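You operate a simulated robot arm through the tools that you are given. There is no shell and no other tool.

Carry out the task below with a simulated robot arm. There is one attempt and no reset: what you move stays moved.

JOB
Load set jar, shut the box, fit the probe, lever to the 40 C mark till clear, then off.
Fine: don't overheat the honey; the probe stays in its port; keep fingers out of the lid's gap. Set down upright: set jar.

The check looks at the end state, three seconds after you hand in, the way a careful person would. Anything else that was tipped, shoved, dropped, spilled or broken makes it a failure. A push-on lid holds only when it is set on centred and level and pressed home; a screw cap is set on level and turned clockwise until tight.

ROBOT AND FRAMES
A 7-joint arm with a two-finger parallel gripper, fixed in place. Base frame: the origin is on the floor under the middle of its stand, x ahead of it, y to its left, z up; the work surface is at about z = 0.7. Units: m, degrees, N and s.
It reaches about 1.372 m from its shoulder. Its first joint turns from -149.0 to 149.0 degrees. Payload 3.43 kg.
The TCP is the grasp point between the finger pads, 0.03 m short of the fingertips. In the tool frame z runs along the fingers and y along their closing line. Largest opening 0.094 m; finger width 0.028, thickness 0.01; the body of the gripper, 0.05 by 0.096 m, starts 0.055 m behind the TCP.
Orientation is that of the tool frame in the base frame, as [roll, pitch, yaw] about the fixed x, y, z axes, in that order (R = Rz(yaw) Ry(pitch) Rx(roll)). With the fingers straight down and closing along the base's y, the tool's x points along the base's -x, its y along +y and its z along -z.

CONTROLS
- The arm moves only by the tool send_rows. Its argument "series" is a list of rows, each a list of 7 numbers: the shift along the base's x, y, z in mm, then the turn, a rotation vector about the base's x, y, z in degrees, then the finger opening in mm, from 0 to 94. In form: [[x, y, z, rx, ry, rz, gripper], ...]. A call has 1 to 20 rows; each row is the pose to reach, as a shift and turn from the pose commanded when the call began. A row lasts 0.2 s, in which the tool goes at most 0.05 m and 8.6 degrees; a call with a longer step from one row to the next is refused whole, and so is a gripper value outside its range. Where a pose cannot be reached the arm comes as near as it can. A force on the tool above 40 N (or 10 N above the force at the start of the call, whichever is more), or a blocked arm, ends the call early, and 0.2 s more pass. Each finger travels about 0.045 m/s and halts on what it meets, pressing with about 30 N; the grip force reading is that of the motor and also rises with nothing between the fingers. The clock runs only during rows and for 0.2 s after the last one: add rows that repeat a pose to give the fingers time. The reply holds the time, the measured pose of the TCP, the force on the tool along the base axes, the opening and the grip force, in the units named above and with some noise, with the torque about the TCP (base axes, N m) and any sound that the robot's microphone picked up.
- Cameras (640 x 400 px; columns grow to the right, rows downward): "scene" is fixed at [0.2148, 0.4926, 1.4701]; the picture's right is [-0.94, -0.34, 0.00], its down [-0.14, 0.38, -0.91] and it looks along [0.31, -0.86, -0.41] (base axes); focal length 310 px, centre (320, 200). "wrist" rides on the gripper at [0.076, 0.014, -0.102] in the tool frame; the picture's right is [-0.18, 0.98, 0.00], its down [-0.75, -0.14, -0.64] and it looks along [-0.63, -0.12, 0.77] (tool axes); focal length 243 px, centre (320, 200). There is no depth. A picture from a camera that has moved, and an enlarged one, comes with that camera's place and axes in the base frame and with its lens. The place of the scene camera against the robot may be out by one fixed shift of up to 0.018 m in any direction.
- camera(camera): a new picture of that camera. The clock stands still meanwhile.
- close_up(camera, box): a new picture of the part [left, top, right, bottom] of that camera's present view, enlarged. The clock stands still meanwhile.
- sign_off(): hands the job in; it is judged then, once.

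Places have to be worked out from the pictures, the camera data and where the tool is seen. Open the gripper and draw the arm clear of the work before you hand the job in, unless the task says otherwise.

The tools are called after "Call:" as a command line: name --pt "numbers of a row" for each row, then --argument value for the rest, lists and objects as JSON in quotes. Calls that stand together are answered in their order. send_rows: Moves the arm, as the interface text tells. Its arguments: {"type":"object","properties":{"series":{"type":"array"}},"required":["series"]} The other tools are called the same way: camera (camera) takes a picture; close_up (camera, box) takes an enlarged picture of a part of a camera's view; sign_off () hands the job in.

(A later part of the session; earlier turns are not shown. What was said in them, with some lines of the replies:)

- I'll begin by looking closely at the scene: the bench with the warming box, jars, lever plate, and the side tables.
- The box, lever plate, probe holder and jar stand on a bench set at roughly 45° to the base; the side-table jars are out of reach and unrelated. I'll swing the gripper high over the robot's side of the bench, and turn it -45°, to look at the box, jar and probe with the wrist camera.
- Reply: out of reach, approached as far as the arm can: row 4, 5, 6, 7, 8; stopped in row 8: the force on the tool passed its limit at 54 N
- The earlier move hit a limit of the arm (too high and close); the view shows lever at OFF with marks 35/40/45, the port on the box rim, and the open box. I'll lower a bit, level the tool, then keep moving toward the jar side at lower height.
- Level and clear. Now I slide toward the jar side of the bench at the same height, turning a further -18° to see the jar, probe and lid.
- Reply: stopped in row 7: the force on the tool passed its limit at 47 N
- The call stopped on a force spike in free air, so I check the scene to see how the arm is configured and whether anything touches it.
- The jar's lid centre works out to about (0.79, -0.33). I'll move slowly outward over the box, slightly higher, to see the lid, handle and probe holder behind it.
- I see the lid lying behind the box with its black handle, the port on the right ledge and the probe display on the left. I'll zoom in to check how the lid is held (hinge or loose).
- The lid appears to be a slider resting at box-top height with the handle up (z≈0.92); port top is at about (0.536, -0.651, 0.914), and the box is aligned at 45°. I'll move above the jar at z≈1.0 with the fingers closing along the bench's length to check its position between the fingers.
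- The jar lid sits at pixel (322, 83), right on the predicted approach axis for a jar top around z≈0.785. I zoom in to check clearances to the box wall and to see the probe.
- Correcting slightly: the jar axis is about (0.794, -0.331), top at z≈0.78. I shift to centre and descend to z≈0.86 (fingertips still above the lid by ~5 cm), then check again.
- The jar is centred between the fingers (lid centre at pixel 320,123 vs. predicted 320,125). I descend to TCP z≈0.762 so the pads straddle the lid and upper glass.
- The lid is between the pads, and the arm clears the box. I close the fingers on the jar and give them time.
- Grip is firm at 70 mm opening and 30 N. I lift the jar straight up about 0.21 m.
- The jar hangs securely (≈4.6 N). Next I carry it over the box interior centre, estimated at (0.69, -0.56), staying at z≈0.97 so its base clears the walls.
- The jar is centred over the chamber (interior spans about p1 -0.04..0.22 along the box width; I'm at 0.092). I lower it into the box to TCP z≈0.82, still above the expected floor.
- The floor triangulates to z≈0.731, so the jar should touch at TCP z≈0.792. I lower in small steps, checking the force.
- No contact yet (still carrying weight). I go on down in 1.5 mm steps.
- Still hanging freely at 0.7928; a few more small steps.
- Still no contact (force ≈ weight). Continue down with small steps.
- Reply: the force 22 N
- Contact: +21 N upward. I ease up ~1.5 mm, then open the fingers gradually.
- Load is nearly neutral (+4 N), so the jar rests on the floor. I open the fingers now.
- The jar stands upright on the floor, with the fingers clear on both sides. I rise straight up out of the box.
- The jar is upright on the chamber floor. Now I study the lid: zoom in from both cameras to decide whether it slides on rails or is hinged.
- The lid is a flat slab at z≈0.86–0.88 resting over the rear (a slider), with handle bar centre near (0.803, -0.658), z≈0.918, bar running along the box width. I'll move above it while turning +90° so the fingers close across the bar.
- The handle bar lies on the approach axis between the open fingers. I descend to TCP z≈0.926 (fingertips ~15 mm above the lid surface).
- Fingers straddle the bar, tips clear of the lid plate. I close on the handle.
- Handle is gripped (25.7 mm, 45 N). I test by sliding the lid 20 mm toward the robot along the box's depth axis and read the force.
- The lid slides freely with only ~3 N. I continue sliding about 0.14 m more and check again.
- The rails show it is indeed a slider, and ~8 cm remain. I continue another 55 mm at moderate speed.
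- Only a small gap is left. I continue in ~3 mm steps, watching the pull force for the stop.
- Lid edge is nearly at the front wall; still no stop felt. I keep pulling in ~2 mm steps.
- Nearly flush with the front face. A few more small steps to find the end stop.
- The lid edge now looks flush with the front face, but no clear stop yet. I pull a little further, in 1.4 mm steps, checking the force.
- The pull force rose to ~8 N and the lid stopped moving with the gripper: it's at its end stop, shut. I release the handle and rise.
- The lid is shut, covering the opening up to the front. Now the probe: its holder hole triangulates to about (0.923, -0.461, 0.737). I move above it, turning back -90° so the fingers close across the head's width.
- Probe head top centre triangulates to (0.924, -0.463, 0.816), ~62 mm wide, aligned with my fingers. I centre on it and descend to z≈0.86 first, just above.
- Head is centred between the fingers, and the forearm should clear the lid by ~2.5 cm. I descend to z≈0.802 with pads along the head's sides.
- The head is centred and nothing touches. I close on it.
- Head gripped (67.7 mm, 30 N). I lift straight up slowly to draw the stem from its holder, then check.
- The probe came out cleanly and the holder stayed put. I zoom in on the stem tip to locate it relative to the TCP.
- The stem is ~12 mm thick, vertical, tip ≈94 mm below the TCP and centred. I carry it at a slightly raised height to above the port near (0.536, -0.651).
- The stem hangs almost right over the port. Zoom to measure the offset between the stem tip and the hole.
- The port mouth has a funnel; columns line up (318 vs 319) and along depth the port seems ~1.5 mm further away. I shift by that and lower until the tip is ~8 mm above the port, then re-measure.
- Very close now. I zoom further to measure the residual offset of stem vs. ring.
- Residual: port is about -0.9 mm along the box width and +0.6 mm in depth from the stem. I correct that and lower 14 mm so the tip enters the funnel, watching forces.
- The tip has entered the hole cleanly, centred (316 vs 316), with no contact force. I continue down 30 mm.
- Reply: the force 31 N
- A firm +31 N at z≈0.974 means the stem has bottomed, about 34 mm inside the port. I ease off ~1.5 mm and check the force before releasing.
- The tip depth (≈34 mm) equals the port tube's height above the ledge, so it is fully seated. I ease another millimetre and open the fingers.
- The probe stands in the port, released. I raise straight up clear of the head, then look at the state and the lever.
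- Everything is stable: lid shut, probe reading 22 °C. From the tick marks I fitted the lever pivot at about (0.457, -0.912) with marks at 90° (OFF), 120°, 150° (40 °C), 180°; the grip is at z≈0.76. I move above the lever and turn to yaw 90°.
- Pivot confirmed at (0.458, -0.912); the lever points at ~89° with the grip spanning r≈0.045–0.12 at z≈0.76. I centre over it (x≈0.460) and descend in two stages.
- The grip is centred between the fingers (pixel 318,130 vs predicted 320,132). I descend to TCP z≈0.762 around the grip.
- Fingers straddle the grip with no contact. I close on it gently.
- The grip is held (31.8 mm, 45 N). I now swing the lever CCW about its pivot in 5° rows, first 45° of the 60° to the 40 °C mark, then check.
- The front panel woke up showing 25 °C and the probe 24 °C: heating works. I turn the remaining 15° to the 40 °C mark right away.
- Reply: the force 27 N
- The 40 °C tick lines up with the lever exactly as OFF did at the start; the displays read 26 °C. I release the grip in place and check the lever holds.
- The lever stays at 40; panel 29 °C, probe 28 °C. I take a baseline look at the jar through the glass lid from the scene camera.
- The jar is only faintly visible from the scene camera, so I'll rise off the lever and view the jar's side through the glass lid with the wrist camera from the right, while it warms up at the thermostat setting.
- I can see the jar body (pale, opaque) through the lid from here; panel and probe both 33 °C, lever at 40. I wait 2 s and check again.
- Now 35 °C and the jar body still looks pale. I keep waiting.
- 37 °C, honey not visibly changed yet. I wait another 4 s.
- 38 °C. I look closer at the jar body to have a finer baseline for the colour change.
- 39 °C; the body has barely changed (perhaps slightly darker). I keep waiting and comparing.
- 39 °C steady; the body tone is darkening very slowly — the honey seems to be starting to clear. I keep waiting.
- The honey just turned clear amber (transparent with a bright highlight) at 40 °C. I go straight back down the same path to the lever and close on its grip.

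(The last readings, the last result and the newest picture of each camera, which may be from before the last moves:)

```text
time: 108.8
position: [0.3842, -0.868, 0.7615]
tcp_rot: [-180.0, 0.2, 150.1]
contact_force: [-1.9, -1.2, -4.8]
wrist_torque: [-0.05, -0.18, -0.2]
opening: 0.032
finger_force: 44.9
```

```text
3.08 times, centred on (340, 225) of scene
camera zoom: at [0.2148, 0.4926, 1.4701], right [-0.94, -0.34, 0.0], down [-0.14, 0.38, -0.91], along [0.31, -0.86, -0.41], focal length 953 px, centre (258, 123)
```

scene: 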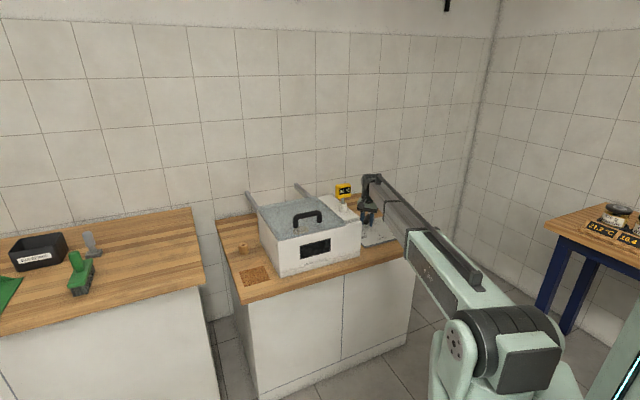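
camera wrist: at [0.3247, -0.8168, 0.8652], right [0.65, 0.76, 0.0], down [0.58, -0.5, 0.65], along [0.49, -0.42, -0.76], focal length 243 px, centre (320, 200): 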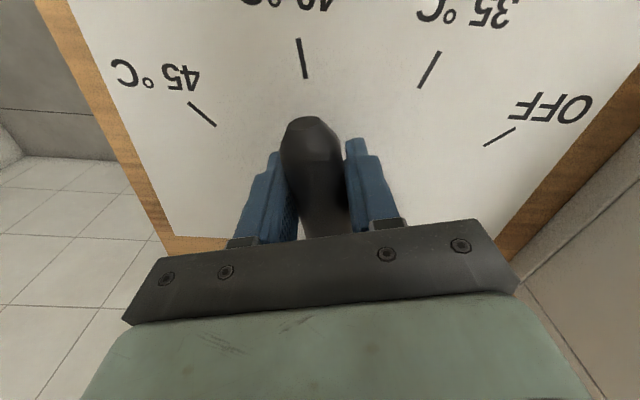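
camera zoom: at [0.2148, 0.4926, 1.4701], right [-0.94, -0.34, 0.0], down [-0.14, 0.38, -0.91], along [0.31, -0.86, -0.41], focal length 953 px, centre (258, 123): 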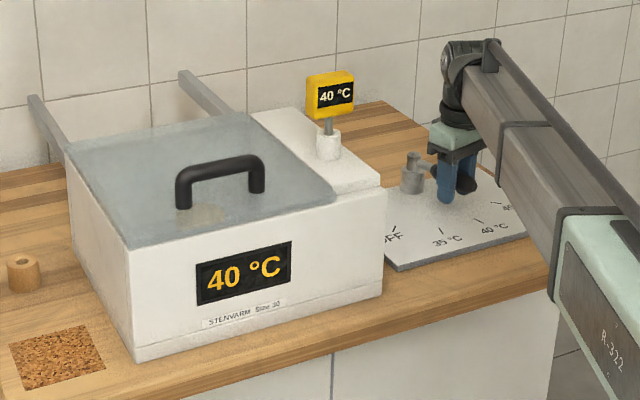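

Gripped again at 40 °C. I swing the lever back 60° along the same arc to OFF.

Call:
send_rows --pt "4.1 6.2 0 0 0 -5 15" --pt "8.8 12 0 0 0 -10 15" --pt "14 17.4 0 0 0 -15 15" --pt "19.7 22.3 0 0 0 -20 15" --pt "25.7 26.7 0 0 0 -25 15" --pt "32.1 30.5 0 0 0 -30 15" --pt "38.8 33.8 0 0 0 -35 15" --pt "45.8 36.5 0 0 0 -40 15" --pt "53 38.5 0 0 0 -45 15" --pt "60.3 40 0 0 0 -50 15" --pt "67.7 40.8 0 0 0 -55 15" --pt "75.2 40.9 0 0 0 -60 15"

Call:
camera --camera "wrist"

Call:
close_up --camera "scene" --box '[240, 160, 440, 290]'

```text
time: 111.4
position: [0.4608, -0.8256, 0.7616]
tcp_rot: [-179.7, -0.1, 90.0]
contact_force: [-7.7, 26.2, -25.3]
wrist_torque: [0.03, -0.16, -0.01]
opening: 0.0319
finger_force: 44.7
```

```text
taken
camera wrist: at [0.4739, -0.749, 0.8661], right [0.98, -0.18, 0.0], down [-0.14, -0.75, 0.64], along [-0.12, -0.63, -0.77], focal length 243 px, centre (320, 200)
```

wrist: 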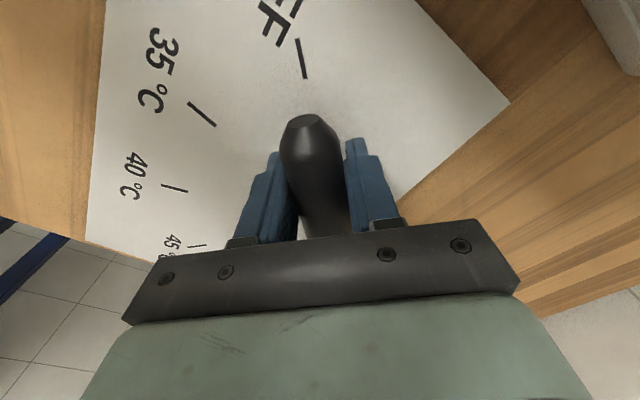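

```text
3.08 times, centred on (340, 225) of scene
camera zoom: at [0.2148, 0.4926, 1.4701], right [-0.94, -0.34, 0.0], down [-0.14, 0.38, -0.91], along [0.31, -0.86, -0.41], focal length 953 px, centre (258, 123)
```

zoom: 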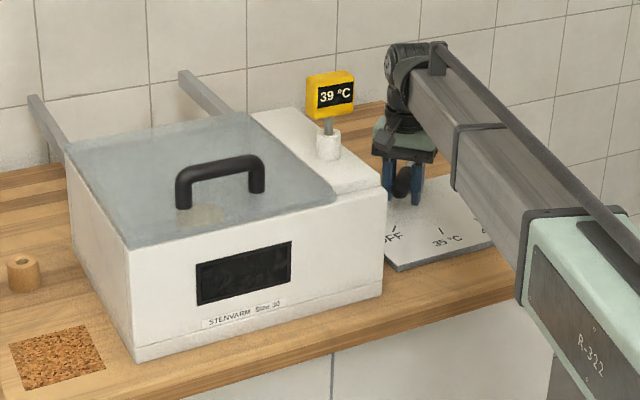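

The panel went dark: heater is off, the lever points at the OFF tick and the probe reads 39 °C. I release the lever and check that it stays at OFF.

Call:
send_rows --pt "0 0 0 0 0 0 34" --pt "0 0 0 0 0 0 44" --pt "0 0 0 0 0 0 54" --pt "0 0 0 0 0 0 60" --pt "0 0 0 0 0 0 60"

Call:
camera --camera "wrist"

Call:
close_up --camera "scene" --box '[240, 160, 440, 290]'

```text
time: 112.6
position: [0.4595, -0.8267, 0.7629]
tcp_rot: [-179.9, 0.2, 90.1]
contact_force: [-0.4, -0.1, 0.1]
wrist_torque: [-0.02, -0.02, 0.04]
opening: 0.0601
finger_force: 0.0
```

```text
taken
camera wrist: at [0.4739, -0.7499, 0.8662], right [0.98, -0.18, 0.0], down [-0.14, -0.75, 0.65], along [-0.12, -0.63, -0.76], focal length 243 px, centre (320, 200)
```

wrist: 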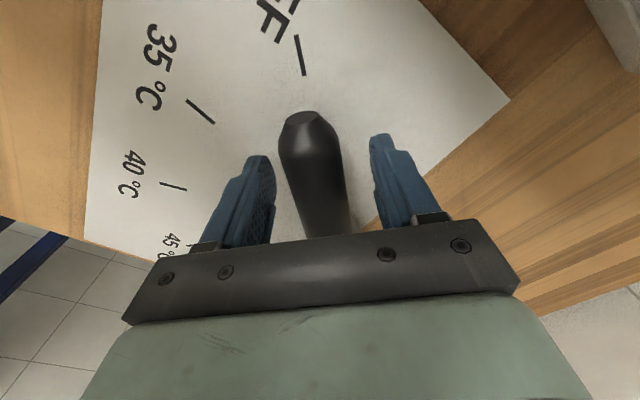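

```text
3.08 times, centred on (340, 225) of scene
camera zoom: at [0.2148, 0.4926, 1.4701], right [-0.94, -0.34, 0.0], down [-0.14, 0.38, -0.91], along [0.31, -0.86, -0.41], focal length 953 px, centre (258, 123)
```

zoom: 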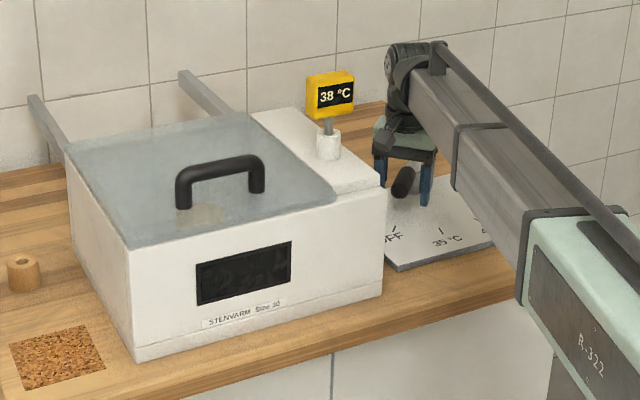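

The lever stays at OFF, identical to its original picture. I raise the arm straight up, clear of the lever.

Call:
send_rows --pt "0 0 10 0 0 0 60" --pt "0 0 35 0 0 0 60" --pt "0 0 70 0 0 0 60" --pt "0 0 110 0 0 0 60" --pt "0 0 150 0 0 0 60" --pt "0 0 190 0 0 7 60" --pt "0 0 230 0 0 15 60" --pt "0 0 270 0 0 23 60" --pt "0 0 305 0 0 31 60" --pt "5 5 330 0 0 39 60" --pt "12 12 338 0 0 47 60" --pt "20 20 338 0 0 55 60" --pt "28 28 338 0 0 63 60" --pt "36 36 338 0 0 71 60" --pt "44 44 338 0 0 79 60" --pt "50 50 338 0 0 87 60" --pt "56 56 338 0 0 95 60" --pt "60 60 338 0 0 103 60" --pt "61 61 338 0 0 111 60" --pt "61 61 338 0 0 119 60"

Call:
send_rows --pt "0 0 0 0 0 7 60" --pt "0 0 0 0 0 14 60" --pt "0 0 0 0 0 21 60"

Call:
close_up --camera "wrist" --box '[260, 140, 440, 240]'

Call:
close_up --camera "scene" --box '[240, 160, 440, 290]'

```text
time: 116.8
position: [0.5213, -0.7662, 1.1011]
tcp_rot: [-179.8, 0.3, -150.9]
contact_force: [0.1, 0.6, -0.3]
wrist_torque: [-0.01, 0.0, 0.0]
opening: 0.0599
finger_force: 0.0
```

```text
time: 117.6
position: [0.521, -0.7666, 1.1004]
tcp_rot: [-180.0, 0.3, -129.9]
contact_force: [0.8, 0.5, -0.4]
wrist_torque: [0.0, -0.02, -0.02]
opening: 0.0599
finger_force: 0.0
```

```text
3.56 times, centred on (350, 190) of wrist
camera zoom: at [0.4601, -0.8155, 1.2042], right [-0.64, 0.77, 0.0], down [0.59, 0.49, 0.65], along [0.5, 0.41, -0.76], focal length 863 px, centre (213, 236)
```

zoom: 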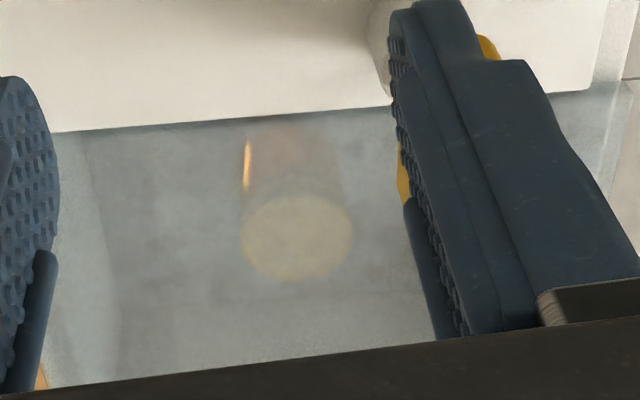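

```text
3.08 times, centred on (340, 225) of scene
camera zoom: at [0.2148, 0.4926, 1.4701], right [-0.94, -0.34, 0.0], down [-0.14, 0.38, -0.91], along [0.31, -0.86, -0.41], focal length 953 px, centre (258, 123)
```

zoom: 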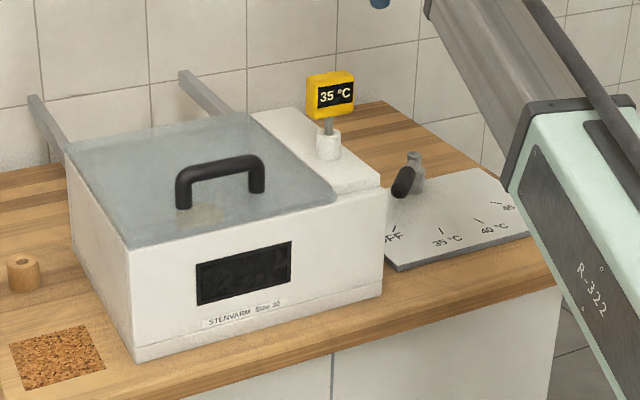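

The honey is clear amber, heater off, probe in place at 35 °C. I check the lid's front edge closely to confirm it is fully shut.

Call:
close_up --camera "scene" --box '[270, 210, 370, 260]'

Call:
close_up --camera "scene" --box '[240, 180, 310, 240]'

Call:
camera --camera "wrist"

```text
6.40 times, centred on (320, 235) of scene
camera zoom: at [0.2148, 0.4926, 1.4701], right [-0.94, -0.34, 0.0], down [-0.14, 0.38, -0.91], along [0.31, -0.86, -0.41], focal length 1982 px, centre (320, -24)
```

zoom: 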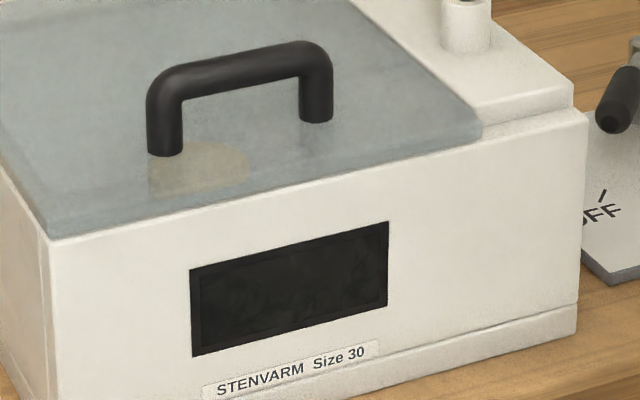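

```text
6.67 times, centred on (275, 210) of scene
camera zoom: at [0.2148, 0.4926, 1.4701], right [-0.94, -0.34, 0.0], down [-0.14, 0.38, -0.91], along [0.31, -0.86, -0.41], focal length 2065 px, centre (620, 133)
```

zoom: 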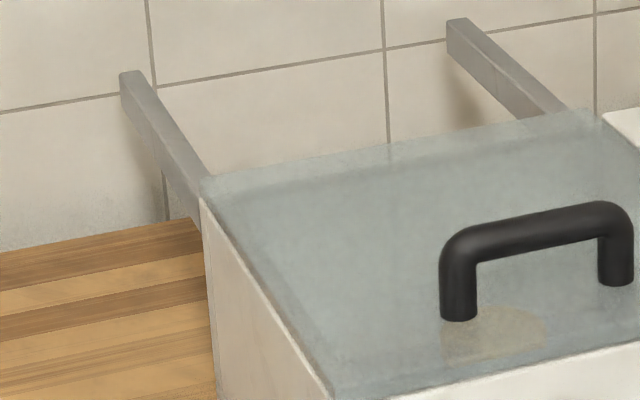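

```text
taken
camera wrist: at [0.4601, -0.8155, 1.2042], right [-0.64, 0.77, 0.0], down [0.59, 0.49, 0.65], along [0.5, 0.41, -0.76], focal length 243 px, centre (320, 200)
```

wrist: 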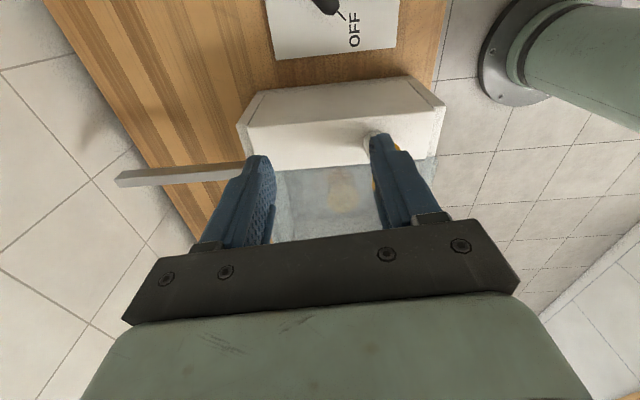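

The lid looks shut to within a thin strip. I'll take a closer look from above at the front edge to be sure no gap remains, passing well above the probe.

Call:
send_rows --pt "3 8 0 0 0 0 60" --pt "10 28 0 0 0 -1 60" --pt "20 52 0 0 0 -2 60" --pt "31 78 0 0 0 -3 60" --pt "42 104 0 0 0 -4 60" --pt "53 130 0 0 0 -5 60" --pt "64 156 0 0 0 -5 60" --pt "75 182 0 0 0 -5 60" --pt "86 208 0 0 0 -5 60" --pt "96 234 -8 0 0 -5 60" --pt "104 256 -20 0 0 -5 60" --pt "109 272 -32 0 0 -5 60" --pt "111 278 -40 0 0 -5 60"

Call:
camera --camera "wrist"

Call:
close_up --camera "wrist" --box '[300, 0, 420, 120]'

```text
time: 120.4
position: [0.6319, -0.4896, 1.0614]
tcp_rot: [-180.0, 0.2, -135.0]
contact_force: [-0.6, 0.5, 0.5]
wrist_torque: [-0.01, 0.02, 0.01]
opening: 0.0599
finger_force: 0.0
```

```text
taken
camera wrist: at [0.5667, -0.5321, 1.1635], right [-0.56, 0.83, 0.0], down [0.63, 0.43, 0.65], along [0.53, 0.36, -0.76], focal length 243 px, centre (320, 200)
```

wrist: 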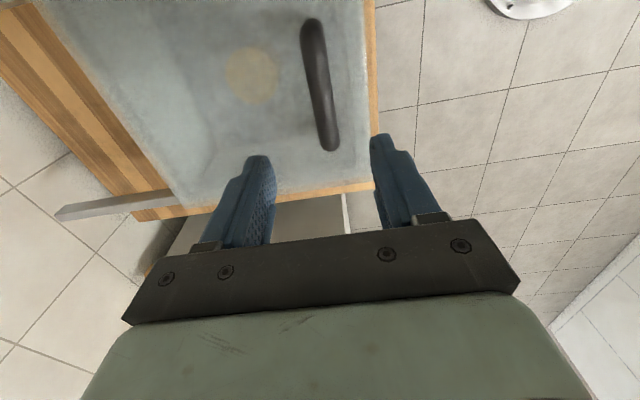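

```text
3.33 times, centred on (360, 60) of wrist
camera zoom: at [0.5667, -0.5321, 1.1635], right [-0.56, 0.83, 0.0], down [0.63, 0.43, 0.65], along [0.53, 0.36, -0.76], focal length 809 px, centre (187, 667)
```

zoom: 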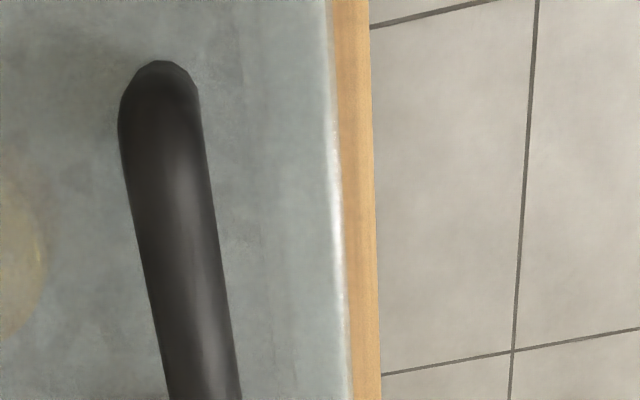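

From above the lid covers the front wall completely — it's shut. I now withdraw the arm high and clear, back to the starting pose, with the gripper open.

Call:
send_rows --pt "-4 -8 15 0 0 -3 80" --pt "-12 -24 32 0 0 -6 94" --pt "-26 -50 45 0 0 -10 94" --pt "-42 -80 55 0 0 -14 94" --pt "-58 -110 62 0 0 -18 94" --pt "-74 -140 68 0 0 -22 94" --pt "-90 -170 74 0 0 -26 94" --pt "-106 -200 80 0 0 -30 94" --pt "-122 -230 86 0 0 -34 94" --pt "-138 -260 92 0 0 -37 94" --pt "-154 -290 98 0 0 -40 94" --pt "-170 -320 104 0 0 -42 94" --pt "-186 -350 110 0 0 -44 94" --pt "-200 -380 116 0 0 -45 94" --pt "-210 -398 120 0 0 -45 94" --pt "-212 -404 122 0 0 -45 94"

Call:
camera --camera "scene"

Call:
close_up --camera "scene" --box '[210, 160, 430, 300]'

```text
time: 123.8
position: [0.4186, -0.8925, 1.1833]
tcp_rot: [-180.0, 0.4, 180.0]
contact_force: [0.8, 0.1, -0.1]
wrist_torque: [0.01, 0.01, -0.01]
opening: 0.0939
finger_force: 0.1
```

```text
taken
```

scene: 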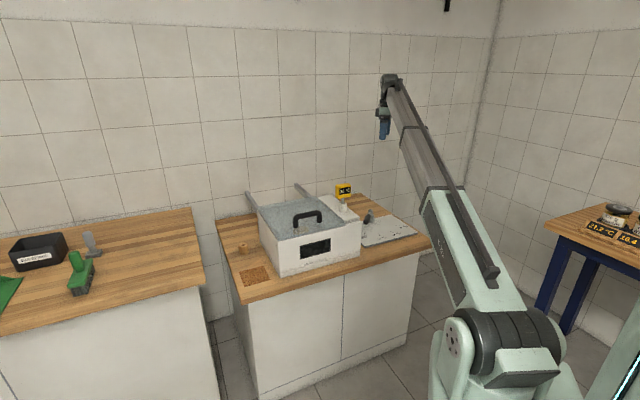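

```text
2.86 times, centred on (320, 230) of scene
camera zoom: at [0.2148, 0.4926, 1.4701], right [-0.94, -0.34, 0.0], down [-0.14, 0.38, -0.91], along [0.31, -0.86, -0.41], focal length 885 px, centre (320, 114)
```

zoom: 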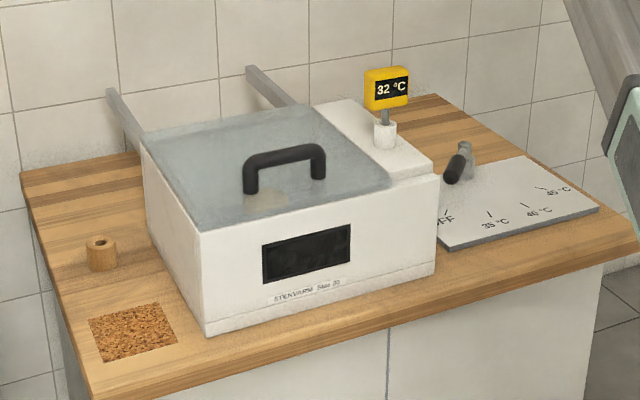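

The final picture shows the box shut, the probe standing in its port and cooling (32 °C), and the lever at OFF. The honey was clear at my last look, the holder and the cork mat haven't moved, and the arm is clear with the gripper open. I hand in.

Call:
sign_off

```text
The job is handed in.
```

I loaded the set jar, warmed it until the honey cleared and switched the heater off. The job is handed in; I haven't seen the result of the check.

- **Jar:** it stands upright on the floor of the box, near the middle. Through the lid the honey looked clear amber.
- **Lid:** I slid it forward by its handle to the end stop. From above it covers the front wall completely. The fingers only touched the handle.
- **Probe:** its stem sits about 34 mm deep in the port, touching the bottom, and it stayed there when I let go. It read 32 °C and falling at the end.
- **Heating:** the lever went to the 40 °C mark and no further. The readings rose to 40 °C, the honey cleared about 25 seconds after the lever reached the mark, and the lever was back at OFF about 7 seconds later. I never saw a reading above 40 °C, and the front panel went dark when I switched off.
- **Rest of the bench:** in the final picture the probe's wooden holder and the cork mat are where they were. The arm is raised clear, with the gripper open.

The arm stopped itself twice on a force limit early on, while moving in free air before I had touched anything. Nothing was disturbed.
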